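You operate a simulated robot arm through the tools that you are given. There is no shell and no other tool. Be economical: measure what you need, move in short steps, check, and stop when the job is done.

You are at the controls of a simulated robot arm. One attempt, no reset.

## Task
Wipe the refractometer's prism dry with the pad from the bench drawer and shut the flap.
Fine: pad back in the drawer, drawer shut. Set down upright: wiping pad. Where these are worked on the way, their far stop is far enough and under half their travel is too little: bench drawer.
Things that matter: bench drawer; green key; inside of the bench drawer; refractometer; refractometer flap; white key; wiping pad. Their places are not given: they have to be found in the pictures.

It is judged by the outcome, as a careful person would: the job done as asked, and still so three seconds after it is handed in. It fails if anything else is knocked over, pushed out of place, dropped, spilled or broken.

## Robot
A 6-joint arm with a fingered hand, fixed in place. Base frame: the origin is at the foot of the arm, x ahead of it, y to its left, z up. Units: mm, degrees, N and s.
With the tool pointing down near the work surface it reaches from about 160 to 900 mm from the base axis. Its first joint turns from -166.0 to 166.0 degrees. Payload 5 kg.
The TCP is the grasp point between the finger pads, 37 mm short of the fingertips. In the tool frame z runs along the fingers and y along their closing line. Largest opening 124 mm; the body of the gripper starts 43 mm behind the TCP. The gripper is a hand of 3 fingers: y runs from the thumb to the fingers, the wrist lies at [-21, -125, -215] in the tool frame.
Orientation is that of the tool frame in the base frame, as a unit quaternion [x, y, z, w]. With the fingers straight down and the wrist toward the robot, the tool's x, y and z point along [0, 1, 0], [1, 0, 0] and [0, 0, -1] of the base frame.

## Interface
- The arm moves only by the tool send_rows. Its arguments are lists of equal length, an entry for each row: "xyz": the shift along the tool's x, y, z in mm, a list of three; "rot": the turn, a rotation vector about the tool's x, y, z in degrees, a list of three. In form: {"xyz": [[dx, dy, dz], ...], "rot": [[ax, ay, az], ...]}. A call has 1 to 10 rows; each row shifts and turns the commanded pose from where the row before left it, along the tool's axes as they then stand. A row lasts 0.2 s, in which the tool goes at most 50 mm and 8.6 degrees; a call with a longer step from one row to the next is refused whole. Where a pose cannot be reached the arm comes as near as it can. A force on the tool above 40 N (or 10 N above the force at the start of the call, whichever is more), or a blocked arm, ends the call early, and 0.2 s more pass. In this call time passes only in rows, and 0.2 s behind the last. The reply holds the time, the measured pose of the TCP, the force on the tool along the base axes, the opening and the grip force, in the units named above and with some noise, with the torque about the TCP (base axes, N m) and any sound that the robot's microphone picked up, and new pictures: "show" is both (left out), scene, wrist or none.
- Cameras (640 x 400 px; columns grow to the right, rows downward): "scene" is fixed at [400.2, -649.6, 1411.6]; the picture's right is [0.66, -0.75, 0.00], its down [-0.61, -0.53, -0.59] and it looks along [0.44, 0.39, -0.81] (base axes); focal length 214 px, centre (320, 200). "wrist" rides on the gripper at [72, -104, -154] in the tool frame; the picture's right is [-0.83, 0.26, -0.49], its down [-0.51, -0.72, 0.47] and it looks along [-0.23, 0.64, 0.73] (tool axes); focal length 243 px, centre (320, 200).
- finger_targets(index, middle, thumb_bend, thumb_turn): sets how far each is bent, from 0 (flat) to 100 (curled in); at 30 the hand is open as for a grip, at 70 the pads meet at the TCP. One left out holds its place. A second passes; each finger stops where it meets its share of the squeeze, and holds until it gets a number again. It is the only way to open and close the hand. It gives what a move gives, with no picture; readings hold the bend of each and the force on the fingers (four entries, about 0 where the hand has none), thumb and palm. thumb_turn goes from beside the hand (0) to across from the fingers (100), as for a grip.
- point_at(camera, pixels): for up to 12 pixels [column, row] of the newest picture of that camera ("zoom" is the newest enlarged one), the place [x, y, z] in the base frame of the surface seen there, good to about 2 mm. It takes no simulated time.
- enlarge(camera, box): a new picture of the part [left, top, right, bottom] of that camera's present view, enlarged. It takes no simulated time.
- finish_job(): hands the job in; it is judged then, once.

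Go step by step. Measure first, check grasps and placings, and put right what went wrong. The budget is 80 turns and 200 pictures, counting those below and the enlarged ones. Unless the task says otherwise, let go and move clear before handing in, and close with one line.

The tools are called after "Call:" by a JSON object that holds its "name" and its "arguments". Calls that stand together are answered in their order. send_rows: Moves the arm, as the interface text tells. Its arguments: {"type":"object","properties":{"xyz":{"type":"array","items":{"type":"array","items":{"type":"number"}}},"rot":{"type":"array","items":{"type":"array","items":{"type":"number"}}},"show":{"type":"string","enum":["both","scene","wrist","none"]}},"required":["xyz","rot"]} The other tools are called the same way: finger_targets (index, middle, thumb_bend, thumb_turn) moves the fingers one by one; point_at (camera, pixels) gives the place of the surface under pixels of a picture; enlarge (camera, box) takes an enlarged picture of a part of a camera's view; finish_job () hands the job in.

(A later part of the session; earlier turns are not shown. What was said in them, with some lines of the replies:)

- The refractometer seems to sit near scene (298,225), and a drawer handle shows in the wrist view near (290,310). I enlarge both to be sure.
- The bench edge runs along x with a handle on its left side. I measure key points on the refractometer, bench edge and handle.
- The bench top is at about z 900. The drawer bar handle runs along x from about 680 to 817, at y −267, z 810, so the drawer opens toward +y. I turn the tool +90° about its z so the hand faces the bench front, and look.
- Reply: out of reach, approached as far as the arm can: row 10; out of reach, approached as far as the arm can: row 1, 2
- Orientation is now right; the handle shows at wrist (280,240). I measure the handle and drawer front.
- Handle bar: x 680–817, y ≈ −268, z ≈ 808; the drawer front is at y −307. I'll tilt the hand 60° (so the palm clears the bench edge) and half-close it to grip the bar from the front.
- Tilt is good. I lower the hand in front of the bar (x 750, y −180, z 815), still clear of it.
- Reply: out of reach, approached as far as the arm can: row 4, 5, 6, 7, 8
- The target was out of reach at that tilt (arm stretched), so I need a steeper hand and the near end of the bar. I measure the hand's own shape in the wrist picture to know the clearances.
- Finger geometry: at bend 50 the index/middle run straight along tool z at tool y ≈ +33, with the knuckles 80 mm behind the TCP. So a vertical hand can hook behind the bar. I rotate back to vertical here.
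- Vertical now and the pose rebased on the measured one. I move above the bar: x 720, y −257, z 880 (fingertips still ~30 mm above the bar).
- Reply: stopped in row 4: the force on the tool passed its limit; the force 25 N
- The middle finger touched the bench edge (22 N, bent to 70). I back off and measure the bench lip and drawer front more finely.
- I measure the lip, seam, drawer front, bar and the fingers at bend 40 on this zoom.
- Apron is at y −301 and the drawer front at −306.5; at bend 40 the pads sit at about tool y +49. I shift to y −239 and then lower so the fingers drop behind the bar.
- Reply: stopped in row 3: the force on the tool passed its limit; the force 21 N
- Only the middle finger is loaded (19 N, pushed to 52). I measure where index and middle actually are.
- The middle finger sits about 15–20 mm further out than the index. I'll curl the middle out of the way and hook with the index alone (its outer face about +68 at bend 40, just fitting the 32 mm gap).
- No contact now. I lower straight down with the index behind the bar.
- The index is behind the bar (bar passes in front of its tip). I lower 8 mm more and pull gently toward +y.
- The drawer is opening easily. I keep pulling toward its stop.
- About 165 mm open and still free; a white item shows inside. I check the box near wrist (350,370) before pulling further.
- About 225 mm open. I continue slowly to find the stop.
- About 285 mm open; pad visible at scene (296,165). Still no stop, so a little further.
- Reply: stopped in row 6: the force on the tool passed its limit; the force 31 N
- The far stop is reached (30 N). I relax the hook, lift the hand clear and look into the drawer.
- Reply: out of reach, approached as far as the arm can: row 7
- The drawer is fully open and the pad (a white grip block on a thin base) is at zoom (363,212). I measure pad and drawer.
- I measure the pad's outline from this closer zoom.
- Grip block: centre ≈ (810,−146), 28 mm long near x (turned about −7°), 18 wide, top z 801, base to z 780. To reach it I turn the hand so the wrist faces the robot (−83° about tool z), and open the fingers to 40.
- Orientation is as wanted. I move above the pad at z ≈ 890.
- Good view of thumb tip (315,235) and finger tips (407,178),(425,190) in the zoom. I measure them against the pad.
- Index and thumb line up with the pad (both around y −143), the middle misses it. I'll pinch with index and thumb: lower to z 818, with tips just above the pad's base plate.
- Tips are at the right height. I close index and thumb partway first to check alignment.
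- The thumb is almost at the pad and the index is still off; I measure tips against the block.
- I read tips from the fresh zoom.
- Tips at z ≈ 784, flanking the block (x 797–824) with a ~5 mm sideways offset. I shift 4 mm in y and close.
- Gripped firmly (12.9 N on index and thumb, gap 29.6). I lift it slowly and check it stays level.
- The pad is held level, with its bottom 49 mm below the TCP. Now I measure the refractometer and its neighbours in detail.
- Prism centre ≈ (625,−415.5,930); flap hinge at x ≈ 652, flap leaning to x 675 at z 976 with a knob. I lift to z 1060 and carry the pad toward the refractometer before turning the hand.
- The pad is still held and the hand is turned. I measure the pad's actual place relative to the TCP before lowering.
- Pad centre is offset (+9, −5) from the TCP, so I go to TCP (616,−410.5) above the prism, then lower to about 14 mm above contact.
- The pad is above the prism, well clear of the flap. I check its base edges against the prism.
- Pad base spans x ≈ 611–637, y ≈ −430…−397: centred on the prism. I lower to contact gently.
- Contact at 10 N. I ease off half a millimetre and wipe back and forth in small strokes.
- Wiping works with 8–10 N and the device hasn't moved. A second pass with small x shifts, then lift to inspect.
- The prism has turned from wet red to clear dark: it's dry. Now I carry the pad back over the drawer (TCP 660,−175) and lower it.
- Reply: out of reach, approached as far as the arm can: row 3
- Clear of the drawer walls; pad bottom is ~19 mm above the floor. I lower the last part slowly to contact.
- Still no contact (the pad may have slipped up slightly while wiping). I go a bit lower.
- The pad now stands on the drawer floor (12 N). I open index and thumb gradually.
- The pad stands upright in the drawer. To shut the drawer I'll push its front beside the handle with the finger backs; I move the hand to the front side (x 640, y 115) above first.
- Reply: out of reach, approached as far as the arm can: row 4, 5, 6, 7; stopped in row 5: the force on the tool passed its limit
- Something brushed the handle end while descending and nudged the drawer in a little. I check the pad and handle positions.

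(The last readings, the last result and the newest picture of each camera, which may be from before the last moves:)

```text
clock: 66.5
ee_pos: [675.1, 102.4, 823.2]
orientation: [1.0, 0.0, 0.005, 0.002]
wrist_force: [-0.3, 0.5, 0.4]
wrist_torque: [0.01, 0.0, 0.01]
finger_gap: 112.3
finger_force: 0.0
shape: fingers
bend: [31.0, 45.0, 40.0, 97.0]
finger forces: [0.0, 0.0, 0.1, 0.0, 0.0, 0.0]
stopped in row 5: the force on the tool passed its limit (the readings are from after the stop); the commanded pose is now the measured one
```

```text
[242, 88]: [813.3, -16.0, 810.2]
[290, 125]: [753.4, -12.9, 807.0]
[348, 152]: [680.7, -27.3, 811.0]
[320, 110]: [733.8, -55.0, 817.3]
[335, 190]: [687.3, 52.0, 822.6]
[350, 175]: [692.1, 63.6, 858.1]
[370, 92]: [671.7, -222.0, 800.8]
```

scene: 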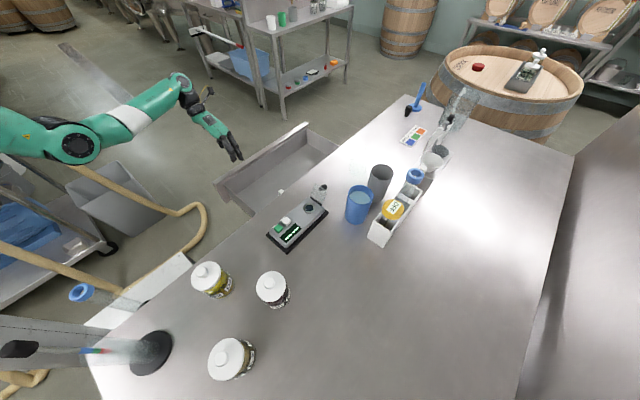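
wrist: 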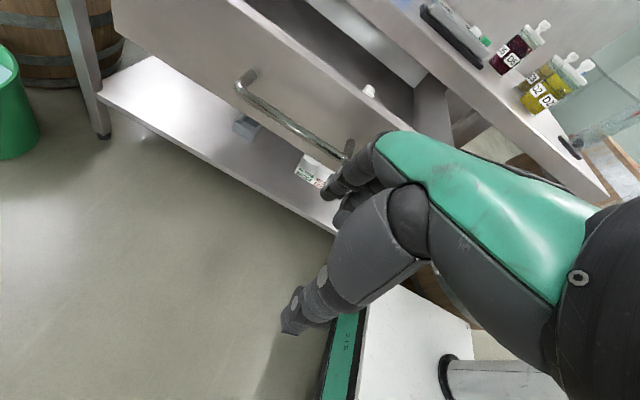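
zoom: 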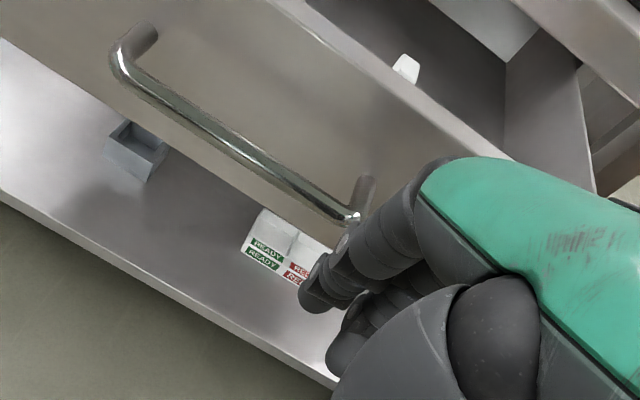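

The drawer slid in ~50 mm and the pad still stands (top z 800). I shift to x ≈ 625, clear of the handle, and push the front in smoothly.

Call:
{"name": "send_rows", "arguments": {"xyz": [[-25, 0, 0], [-27, 0, 0], [0, 15, 0], [0, 15, 0], [0, 15, 0], [0, 12, 0], [0, 12, 0], [0, 12, 0], [0, 12, 0], [0, 12, 0]], "rot": [[0, 0, 0], [0, 0, 0], [0, 0, 0], [0, 0, 0], [0, 0, 0], [0, 0, 0], [0, 0, 0], [0, 0, 0], [0, 0, 0], [0, 0, 0]]}}

```text
clock: 68.7
ee_pos: [622.4, -0.8, 823.2]
orientation: [1.0, 0.001, 0.006, 0.002]
wrist_force: [0.2, 0.5, -0.6]
wrist_torque: [0.01, -0.03, -0.02]
finger_gap: 111.7
finger_force: 0.3
shape: fingers
bend: [31.0, 45.0, 40.0, 97.0]
finger forces: [0.0, 0.9, 0.1, 0.1, 0.1, 0.0]
```

scene: 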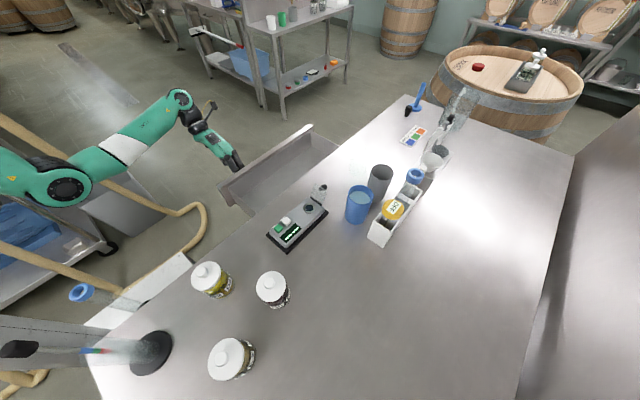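
wrist: 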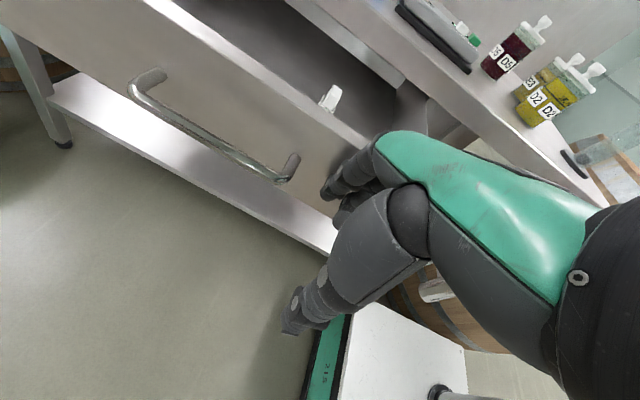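

The middle finger is in contact (0.9 N) and the drawer is moving in. I continue.

Call:
{"name": "send_rows", "arguments": {"xyz": [[0, 14, 0], [0, 14, 0], [0, 14, 0], [0, 14, 0], [0, 14, 0], [0, 14, 0], [0, 14, 0], [0, 14, 0], [0, 14, 0], [0, 14, 0]], "rot": [[0, 0, 0], [0, 0, 0], [0, 0, 0], [0, 0, 0], [0, 0, 0], [0, 0, 0], [0, 0, 0], [0, 0, 0], [0, 0, 0], [0, 0, 0]]}}

```text
clock: 70.9
ee_pos: [622.8, -143.0, 823.5]
orientation: [1.0, 0.0, 0.006, 0.002]
wrist_force: [0.2, 0.9, 0.1]
wrist_torque: [0.0, -0.01, -0.01]
finger_gap: 111.7
finger_force: 0.0
shape: fingers
bend: [31.0, 45.0, 40.0, 97.0]
finger forces: [0.0, 0.6, 0.0, 0.1, 0.0, 0.0]
```

scene: 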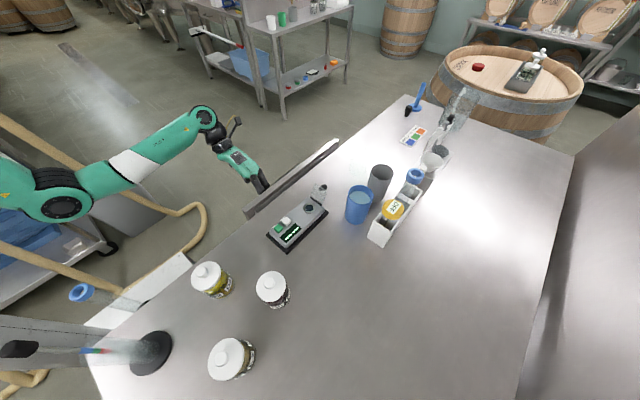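
wrist: 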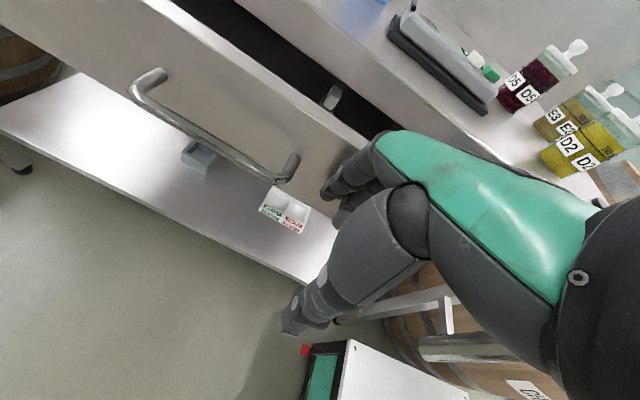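

About 85 mm left. I push on in smaller steps.

Call:
{"name": "send_rows", "arguments": {"xyz": [[0, 11, 0], [0, 11, 0], [0, 11, 0], [0, 11, 0], [0, 11, 0], [0, 9, 0], [0, 8, 0], [0, 5, 0], [0, 0, 0]], "rot": [[0, 0, 0], [0, 0, 0], [0, 0, 0], [0, 0, 0], [0, 0, 0], [0, 0, 0], [0, 0, 0], [0, 0, 0], [0, 0, 0]]}}

Call:
{"name": "point_at", "arguments": {"camera": "wrist", "pixels": [[215, 110], [260, 160], [200, 85], [180, 60]]}}

```text
clock: 72.9
ee_pos: [623.8, -219.1, 822.4]
orientation: [1.0, 0.001, 0.005, 0.002]
wrist_force: [-0.1, 1.4, -0.3]
wrist_torque: [0.0, 0.0, -0.03]
finger_gap: 111.6
finger_force: 0.9
shape: fingers
bend: [31.0, 46.0, 40.0, 97.0]
finger forces: [0.1, 1.5, 0.1, 0.0, 0.0, 0.0]
```

scene: 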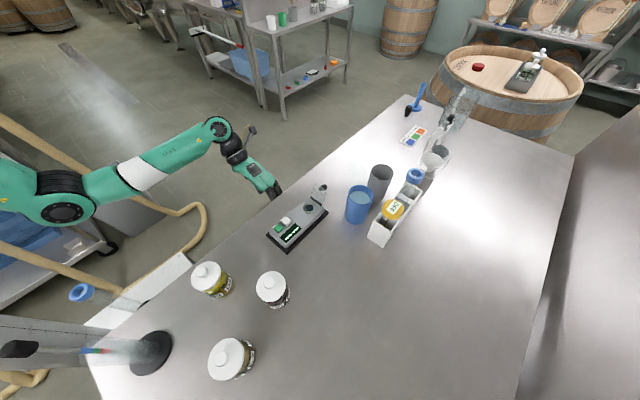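
wrist: 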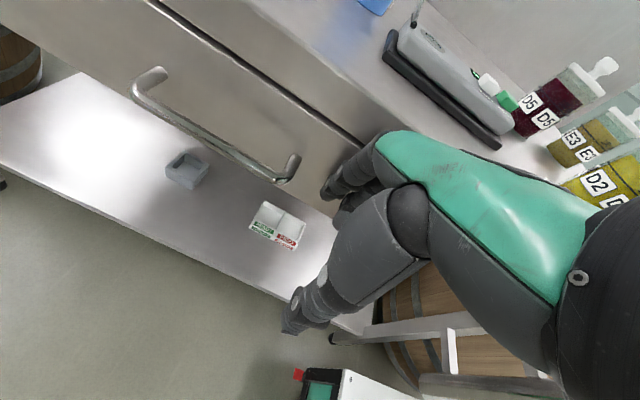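

```text
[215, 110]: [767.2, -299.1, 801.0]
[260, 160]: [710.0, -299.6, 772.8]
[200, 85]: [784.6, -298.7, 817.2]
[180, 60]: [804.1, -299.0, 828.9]
```

The front is at y −299, with ~7.5 mm to go to its closed place (−306.5). I push until it stops.

Call:
{"name": "send_rows", "arguments": {"xyz": [[0, 4, 0], [0, 4, 0], [0, 3, 0], [0, 3, 0], [0, 0, 0]], "rot": [[0, 0, 0], [0, 0, 0], [0, 0, 0], [0, 0, 0], [0, 0, 0]], "show": "wrist"}}

Call:
{"name": "point_at", "arguments": {"camera": "wrist", "pixels": [[215, 110], [260, 160], [200, 85], [180, 60]]}}

```text
clock: 74.1
ee_pos: [623.3, -233.6, 822.8]
orientation: [1.0, 0.001, 0.006, 0.002]
wrist_force: [0.9, 25.5, 4.4]
wrist_torque: [-0.61, 0.01, -0.12]
finger_gap: 107.1
finger_force: 13.9
shape: fingers
bend: [34.0, 51.0, 40.0, 97.0]
finger forces: [4.6, 20.8, 0.0, 0.1, 0.0, 0.0]
```

wrist: 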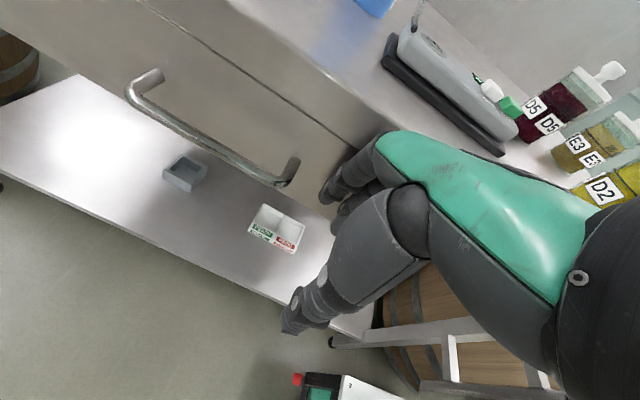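

```text
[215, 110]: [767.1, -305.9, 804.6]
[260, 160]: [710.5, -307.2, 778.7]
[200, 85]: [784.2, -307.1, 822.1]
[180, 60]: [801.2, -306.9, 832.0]
```

The drawer is shut (front at −307). I back off, rise, set the fingers and yaw −20° so the wrist stays within reach for pushing the flap from behind.

Call:
{"name": "send_rows", "arguments": {"xyz": [[0, -15, 0], [0, -30, 0], [0, -10, -30], [0, 0, -45], [0, 0, -45], [0, 0, -45], [0, 0, -45], [0, 0, -40], [0, 0, 0]], "rot": [[0, 0, 0], [0, 0, 0], [0, 0, 0], [0, 0, 0], [0, 0, 0], [0, 0, -7], [0, 0, -7], [0, 0, -6], [0, 0, 0]], "show": "none"}}

Call:
{"name": "finger_targets", "arguments": {"index": 45, "middle": 45, "thumb_bend": 30}}

```text
clock: 76.1
ee_pos: [621.9, -177.6, 1074.6]
orientation: [0.985, 0.174, 0.005, 0.003]
wrist_force: [0.0, -0.1, -0.3]
wrist_torque: [-0.02, 0.01, -0.03]
finger_gap: 111.5
finger_force: 0.0
shape: fingers
bend: [31.0, 45.0, 40.0, 97.0]
finger forces: [0.0, 0.0, 0.1, 0.0, 0.0, 0.0]
```

```text
clock: 77.1
ee_pos: [621.8, -179.2, 1073.8]
orientation: [0.985, 0.174, 0.005, 0.002]
wrist_force: [-0.3, -0.4, 0.3]
wrist_torque: [0.0, 0.01, -0.04]
finger_gap: 105.7
finger_force: 0.1
shape: fingers
bend: [45.0, 45.0, 30.0, 97.0]
finger forces: [0.0, 0.1, 0.1, 0.1, 0.1, 0.1]
```

I move over to just behind the flap, still high (z 1074), and look.

Call:
{"name": "send_rows", "arguments": {"xyz": [[4.7, 38.6, 0], [4.7, 38.6, 0], [4.7, 38.6, 0], [4.7, 38.6, 0], [4.7, 38.6, 0], [0, 0, 0]], "rot": [[0, 0, 0], [0, 0, 0], [0, 0, 0], [0, 0, 0], [0, 0, 0], [0, 0, 0]]}}

Call:
{"name": "enlarge", "arguments": {"camera": "scene", "box": [270, 130, 390, 220]}}

Call:
{"name": "enlarge", "arguments": {"camera": "wrist", "box": [230, 120, 430, 300]}}

```text
clock: 78.5
ee_pos: [707.3, -350.4, 1073.3]
orientation: [0.985, 0.175, 0.005, 0.002]
wrist_force: [0.1, -0.6, -0.4]
wrist_torque: [0.01, -0.03, -0.01]
finger_gap: 106.1
finger_force: 0.0
shape: fingers
bend: [45.0, 45.0, 30.0, 97.0]
finger forces: [0.0, 0.0, 0.0, 0.0, 0.0, 0.0]
```

scene: 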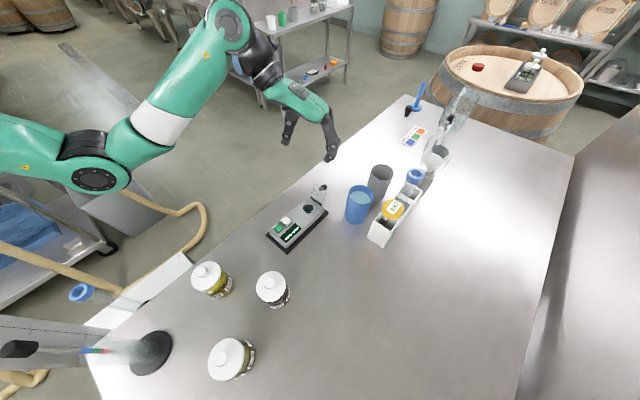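
wrist: 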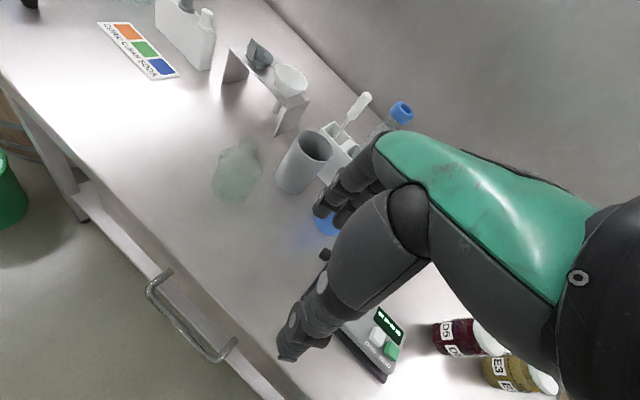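

```text
4.44 times, centred on (330, 175) of scene
```

zoom: 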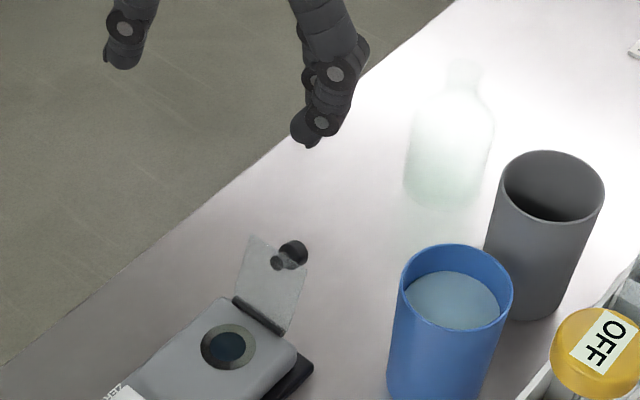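

```text
2.22 times, centred on (330, 210) of wrist
```

zoom: 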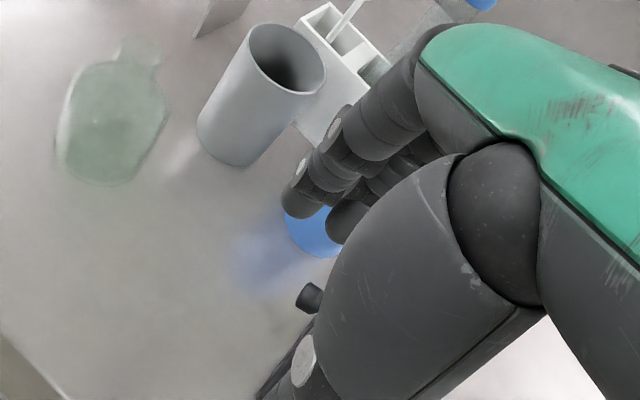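

Call:
{"name": "point_at", "arguments": {"camera": "zoom", "pixels": [[295, 205], [308, 170], [340, 230], [345, 215], [310, 298], [287, 225], [320, 250]]}}

Call:
{"name": "point_at", "arguments": {"camera": "scene", "pixels": [[327, 158], [331, 155], [334, 146], [345, 208], [352, 190], [372, 190], [348, 203], [356, 186]]}}

```text
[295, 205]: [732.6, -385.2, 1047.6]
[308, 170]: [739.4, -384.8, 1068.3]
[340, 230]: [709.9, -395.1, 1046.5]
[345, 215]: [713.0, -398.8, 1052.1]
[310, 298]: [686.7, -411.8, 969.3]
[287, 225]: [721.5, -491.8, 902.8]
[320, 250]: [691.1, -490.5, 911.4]
```

```text
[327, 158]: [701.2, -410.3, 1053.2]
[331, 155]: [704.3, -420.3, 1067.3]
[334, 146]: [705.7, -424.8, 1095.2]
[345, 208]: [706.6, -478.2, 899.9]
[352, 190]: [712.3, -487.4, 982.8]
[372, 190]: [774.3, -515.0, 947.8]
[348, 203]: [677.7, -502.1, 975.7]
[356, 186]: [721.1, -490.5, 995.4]
```

Middle finger tip is at about x 707, y −404, tip bottom z ≈ 1040; the knob's back end is at x ≈ 691, y −417. I shift a little (+10,−11) and lower so the tip reaches z ≈ 958 behind the flap.

Call:
{"name": "send_rows", "arguments": {"xyz": [[5.6, 13.8, 0], [0, 0, 25], [0, 0, 25], [0, 0, 20], [0, 0, 12], [0, 0, 0]], "rot": [[0, 0, 0], [0, 0, 0], [0, 0, 0], [0, 0, 0], [0, 0, 0], [0, 0, 0]]}}

Call:
{"name": "enlarge", "arguments": {"camera": "scene", "box": [280, 160, 380, 230]}}

Call:
{"name": "enlarge", "arguments": {"camera": "wrist", "box": [230, 150, 390, 300]}}

```text
clock: 79.9
ee_pos: [718.5, -362.7, 993.0]
orientation: [0.985, 0.173, 0.004, 0.003]
wrist_force: [-0.2, 0.3, 0.2]
wrist_torque: [-0.01, -0.01, 0.01]
finger_gap: 105.9
finger_force: 0.1
shape: fingers
bend: [45.0, 45.0, 30.0, 97.0]
finger forces: [0.0, 0.1, 0.0, 0.0, 0.1, 0.0]
```

scene: 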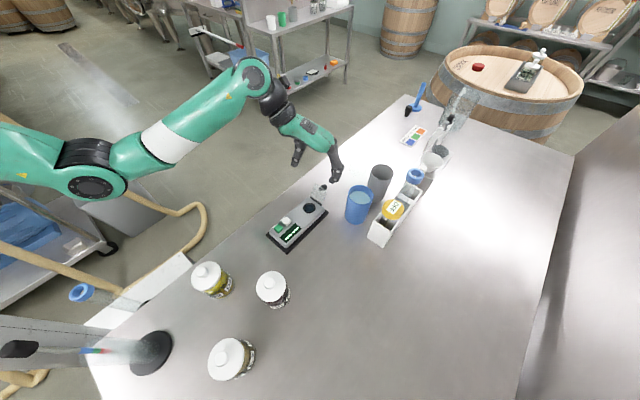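
wrist: 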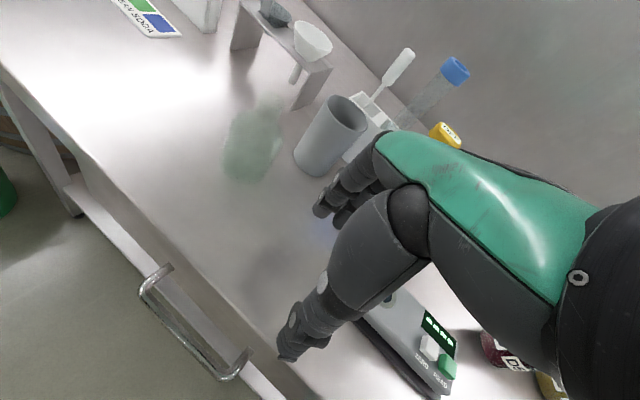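

```text
5.71 times, centred on (330, 195) of scene
```

zoom: 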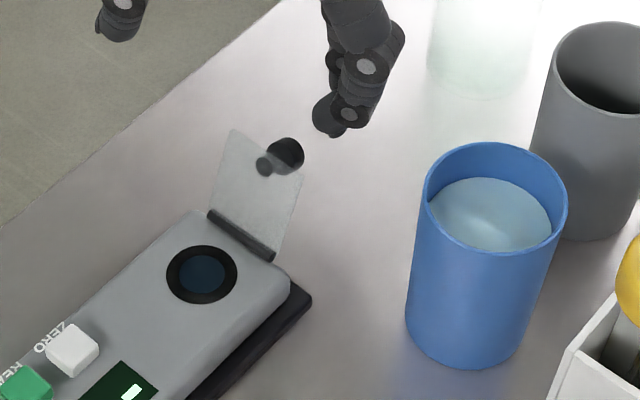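

```text
2.67 times, centred on (310, 225) of wrist
```

zoom: 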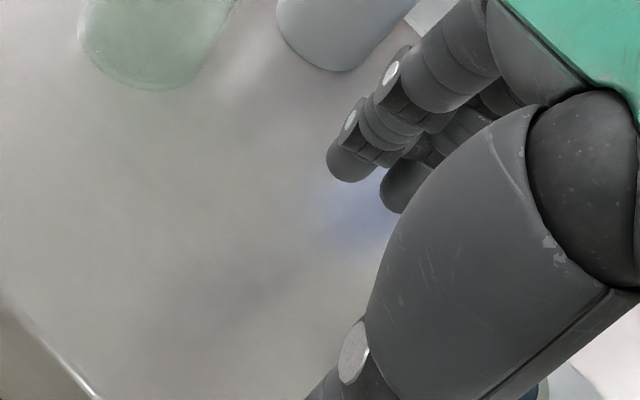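

The fingertip is behind the flap, clear of the cup. I push toward −x in small steps.

Call:
{"name": "send_rows", "arguments": {"xyz": [[-7.5, -2.7, 0], [-7.5, -2.7, 0], [-7.5, -2.7, 0], [-7.5, -2.7, 0], [-7.5, -2.7, 0], [-7.5, -2.7, 0], [0, 0, 0]], "rot": [[0, 0, 0], [0, 0, 0], [0, 0, 0], [0, 0, 0], [0, 0, 0], [0, 0, 0], [0, 0, 0]], "show": "scene"}}

Call:
{"name": "enlarge", "arguments": {"camera": "scene", "box": [280, 160, 380, 230]}}

```text
clock: 81.5
ee_pos: [670.8, -362.9, 993.7]
orientation: [0.985, 0.174, 0.005, 0.003]
wrist_force: [-0.5, -0.4, 0.0]
wrist_torque: [-0.03, 0.01, 0.01]
finger_gap: 106.0
finger_force: 0.0
shape: fingers
bend: [45.0, 45.0, 30.0, 97.0]
finger forces: [0.0, 0.0, 0.0, 0.1, 0.0, 0.1]
```

scene: 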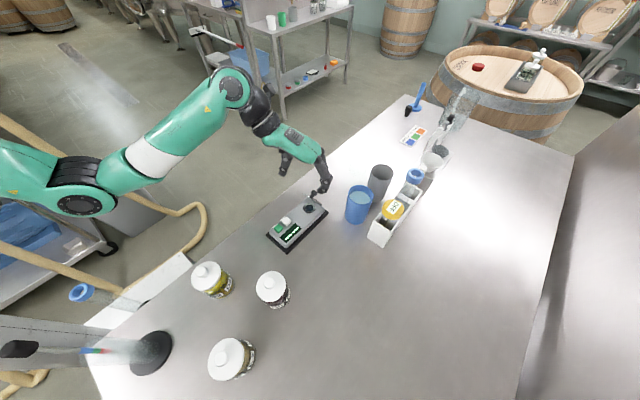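

```text
5.71 times, centred on (330, 195) of scene
```

zoom: 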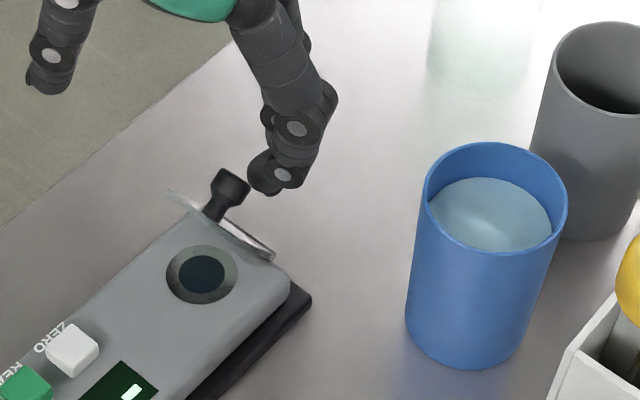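

The flap is being pushed past vertical. I continue −x.

Call:
{"name": "send_rows", "arguments": {"xyz": [[-7.5, -2.7, 0], [-7.5, -2.7, 0], [-7.5, -2.7, 0], [-7.5, -2.7, 0], [0, 0, 0]], "rot": [[0, 0, 0], [0, 0, 0], [0, 0, 0], [0, 0, 0], [0, 0, 0]], "show": "scene"}}

Call:
{"name": "enlarge", "arguments": {"camera": "scene", "box": [280, 160, 380, 230]}}

```text
clock: 82.7
ee_pos: [639.0, -363.3, 993.1]
orientation: [0.985, 0.174, 0.005, 0.002]
wrist_force: [-0.2, -0.5, -0.1]
wrist_torque: [-0.01, -0.01, 0.0]
finger_gap: 106.1
finger_force: 0.1
shape: fingers
bend: [45.0, 45.0, 30.0, 97.0]
finger forces: [0.0, 0.0, 0.0, 0.0, 0.0, 0.1]
```

scene: 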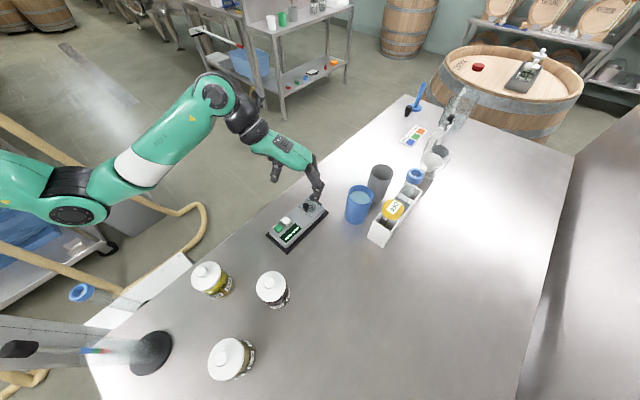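

```text
5.71 times, centred on (330, 195) of scene
```

zoom: 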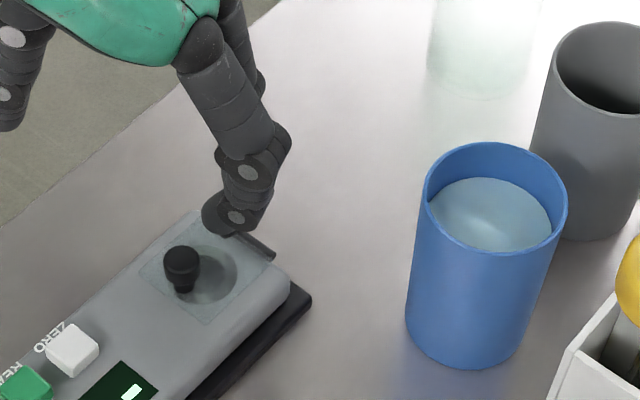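

The flap appears to be lying down over the prism. I check its height at several points.

Call:
{"name": "point_at", "arguments": {"camera": "zoom", "pixels": [[182, 258], [150, 265], [195, 315], [215, 300], [140, 268], [200, 325], [185, 290], [215, 260], [270, 252], [120, 290]]}}

Call:
{"name": "enlarge", "arguments": {"camera": "scene", "box": [294, 190, 334, 220]}}

```text
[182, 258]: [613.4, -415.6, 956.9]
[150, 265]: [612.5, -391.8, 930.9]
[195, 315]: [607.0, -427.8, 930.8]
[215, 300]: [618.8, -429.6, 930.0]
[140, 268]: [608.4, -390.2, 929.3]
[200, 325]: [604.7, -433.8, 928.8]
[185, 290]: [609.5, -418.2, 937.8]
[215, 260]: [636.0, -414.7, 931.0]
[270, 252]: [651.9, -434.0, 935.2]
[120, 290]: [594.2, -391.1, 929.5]
```

```text
13.33 times, centred on (314, 205) of scene
```

zoom: 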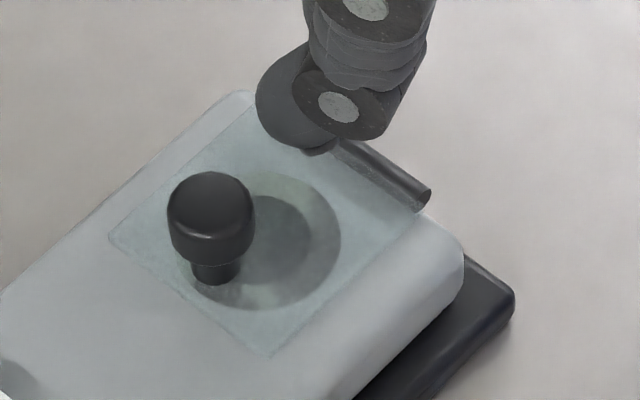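

The flap looks shut, but I'll make sure with a light press on the knob (≈(612,−416), top z 958): rise, move over it, and come down gently.

Call:
{"name": "send_rows", "arguments": {"xyz": [[0, 0, -25], [-12, -9, 0], [-12, -4, 0], [0, 0, 10], [0, 0, 6], [0, 0, 0]], "rot": [[0, 0, 0], [0, 0, 0], [0, 0, 0], [0, 0, 0], [0, 0, 0], [0, 0, 0]], "show": "scene"}}

Call:
{"name": "enlarge", "arguments": {"camera": "scene", "box": [280, 160, 360, 220]}}

```text
clock: 84.1
ee_pos: [612.5, -357.9, 1001.6]
orientation: [0.985, 0.174, 0.005, 0.003]
wrist_force: [-0.5, -0.5, 0.4]
wrist_torque: [0.01, 0.02, 0.0]
finger_gap: 105.9
finger_force: 0.1
shape: fingers
bend: [45.0, 45.0, 30.0, 97.0]
finger forces: [0.0, 0.0, 0.1, 0.0, 0.1, 0.0]
```

scene: 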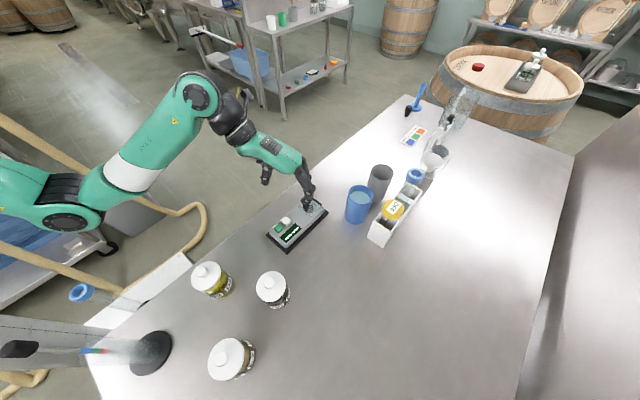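

```text
6.67 times, centred on (320, 190) of scene
```

zoom: 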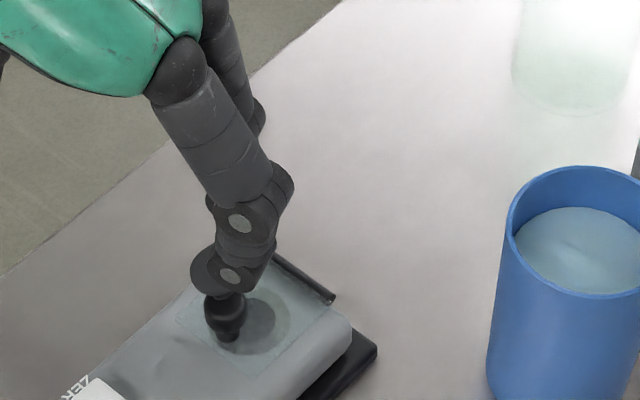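

The fingertip is just over the knob. I press down gently in 1.5 mm steps.

Call:
{"name": "send_rows", "arguments": {"xyz": [[0, 0, 2], [0, 0, 2], [0, 0, 1.5], [0, 0, 1.5], [0, 0, 1.5], [0, 0, 0]], "rot": [[0, 0, 0], [0, 0, 0], [0, 0, 0], [0, 0, 0], [0, 0, 0], [0, 0, 0]], "show": "none"}}

```text
clock: 85.5
ee_pos: [612.2, -358.7, 995.0]
orientation: [0.985, 0.174, 0.007, 0.006]
wrist_force: [0.1, -2.2, 34.6]
wrist_torque: [-1.85, -0.17, 0.03]
finger_gap: 106.0
finger_force: 17.7
shape: fingers
bend: [45.0, 42.0, 30.0, 97.0]
finger forces: [0.1, 35.1, 0.0, 0.0, 0.1, 0.0]
```

Pressed firmly (35 N): the flap is fully down. I lift off and retreat to look at the result.

Call:
{"name": "send_rows", "arguments": {"xyz": [[0, 0, -8], [0, 0, -25], [0, 0, -40], [0, -35, -20], [0, -45, 0], [0, -45, 0], [0, -45, 0], [0, 0, 0]], "rot": [[0, 0, 0], [0, 0, 0], [0, 0, 0], [0, 0, 0], [0, 0, 0], [0, 0, 0], [0, 0, 0], [0, 0, 0]]}}

Call:
{"name": "enlarge", "arguments": {"camera": "scene", "box": [250, 170, 350, 260]}}

Call:
{"name": "enlarge", "arguments": {"camera": "wrist", "box": [100, 60, 340, 300]}}

```text
clock: 87.3
ee_pos: [553.1, -197.1, 1083.0]
orientation: [0.985, 0.175, 0.005, 0.004]
wrist_force: [0.7, 0.2, 0.5]
wrist_torque: [-0.01, 0.03, 0.0]
finger_gap: 106.0
finger_force: 0.1
shape: fingers
bend: [45.0, 45.0, 30.0, 97.0]
finger forces: [0.0, 0.0, 0.0, 0.1, 0.1, 0.1]
```

scene: 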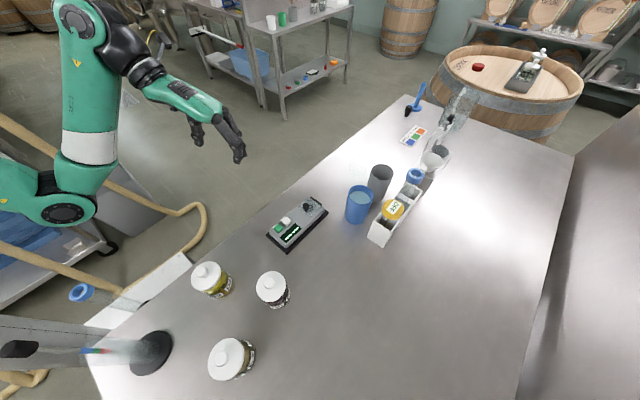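
wrist: 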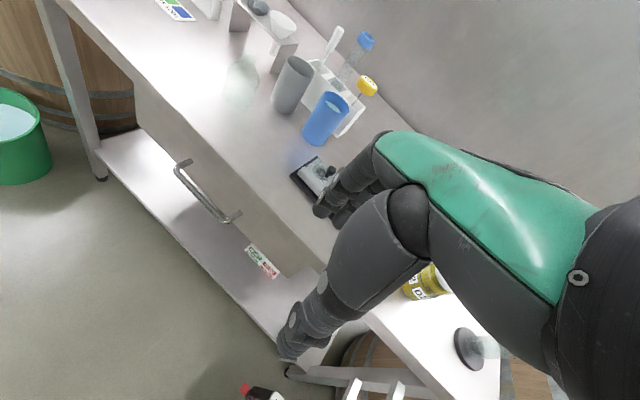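

```text
4.44 times, centred on (300, 215) of scene
```

zoom: 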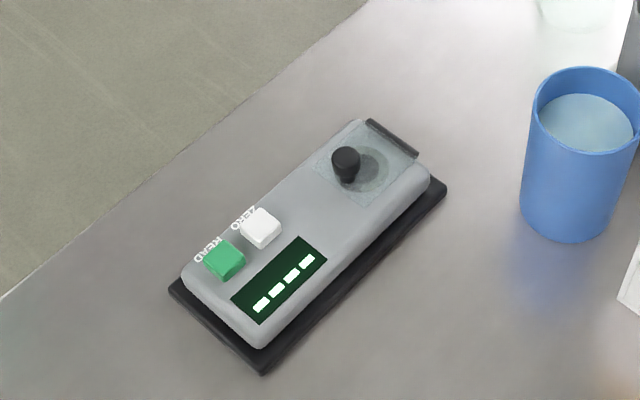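

```text
1.67 times, centred on (220, 180) of wrist
```

zoom: 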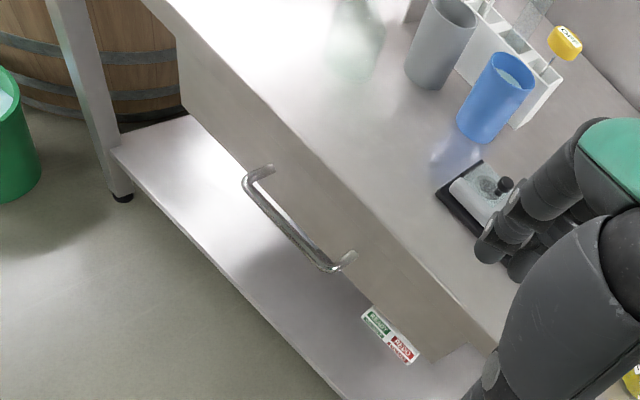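

The flap lies flat over the prism, the keys are untouched and the drawer looks shut. A last check of the drawer front's position.

Call:
{"name": "point_at", "arguments": {"camera": "zoom", "pixels": [[330, 220], [290, 180], [230, 110], [380, 260], [360, 230]]}}

```text
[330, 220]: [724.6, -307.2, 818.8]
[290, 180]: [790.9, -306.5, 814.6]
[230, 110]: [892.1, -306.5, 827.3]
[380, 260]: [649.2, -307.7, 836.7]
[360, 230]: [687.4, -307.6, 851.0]
```

The drawer front is at y −307, the same as at the start, so it is fully shut, and the arm is clear. I hand the job in.

Call:
{"name": "finish_job", "arguments": {}}

```text
The job is handed in.
```

The prism is wiped dry and the flap is shut. The pad was set down upright in the drawer, and the drawer is fully closed.
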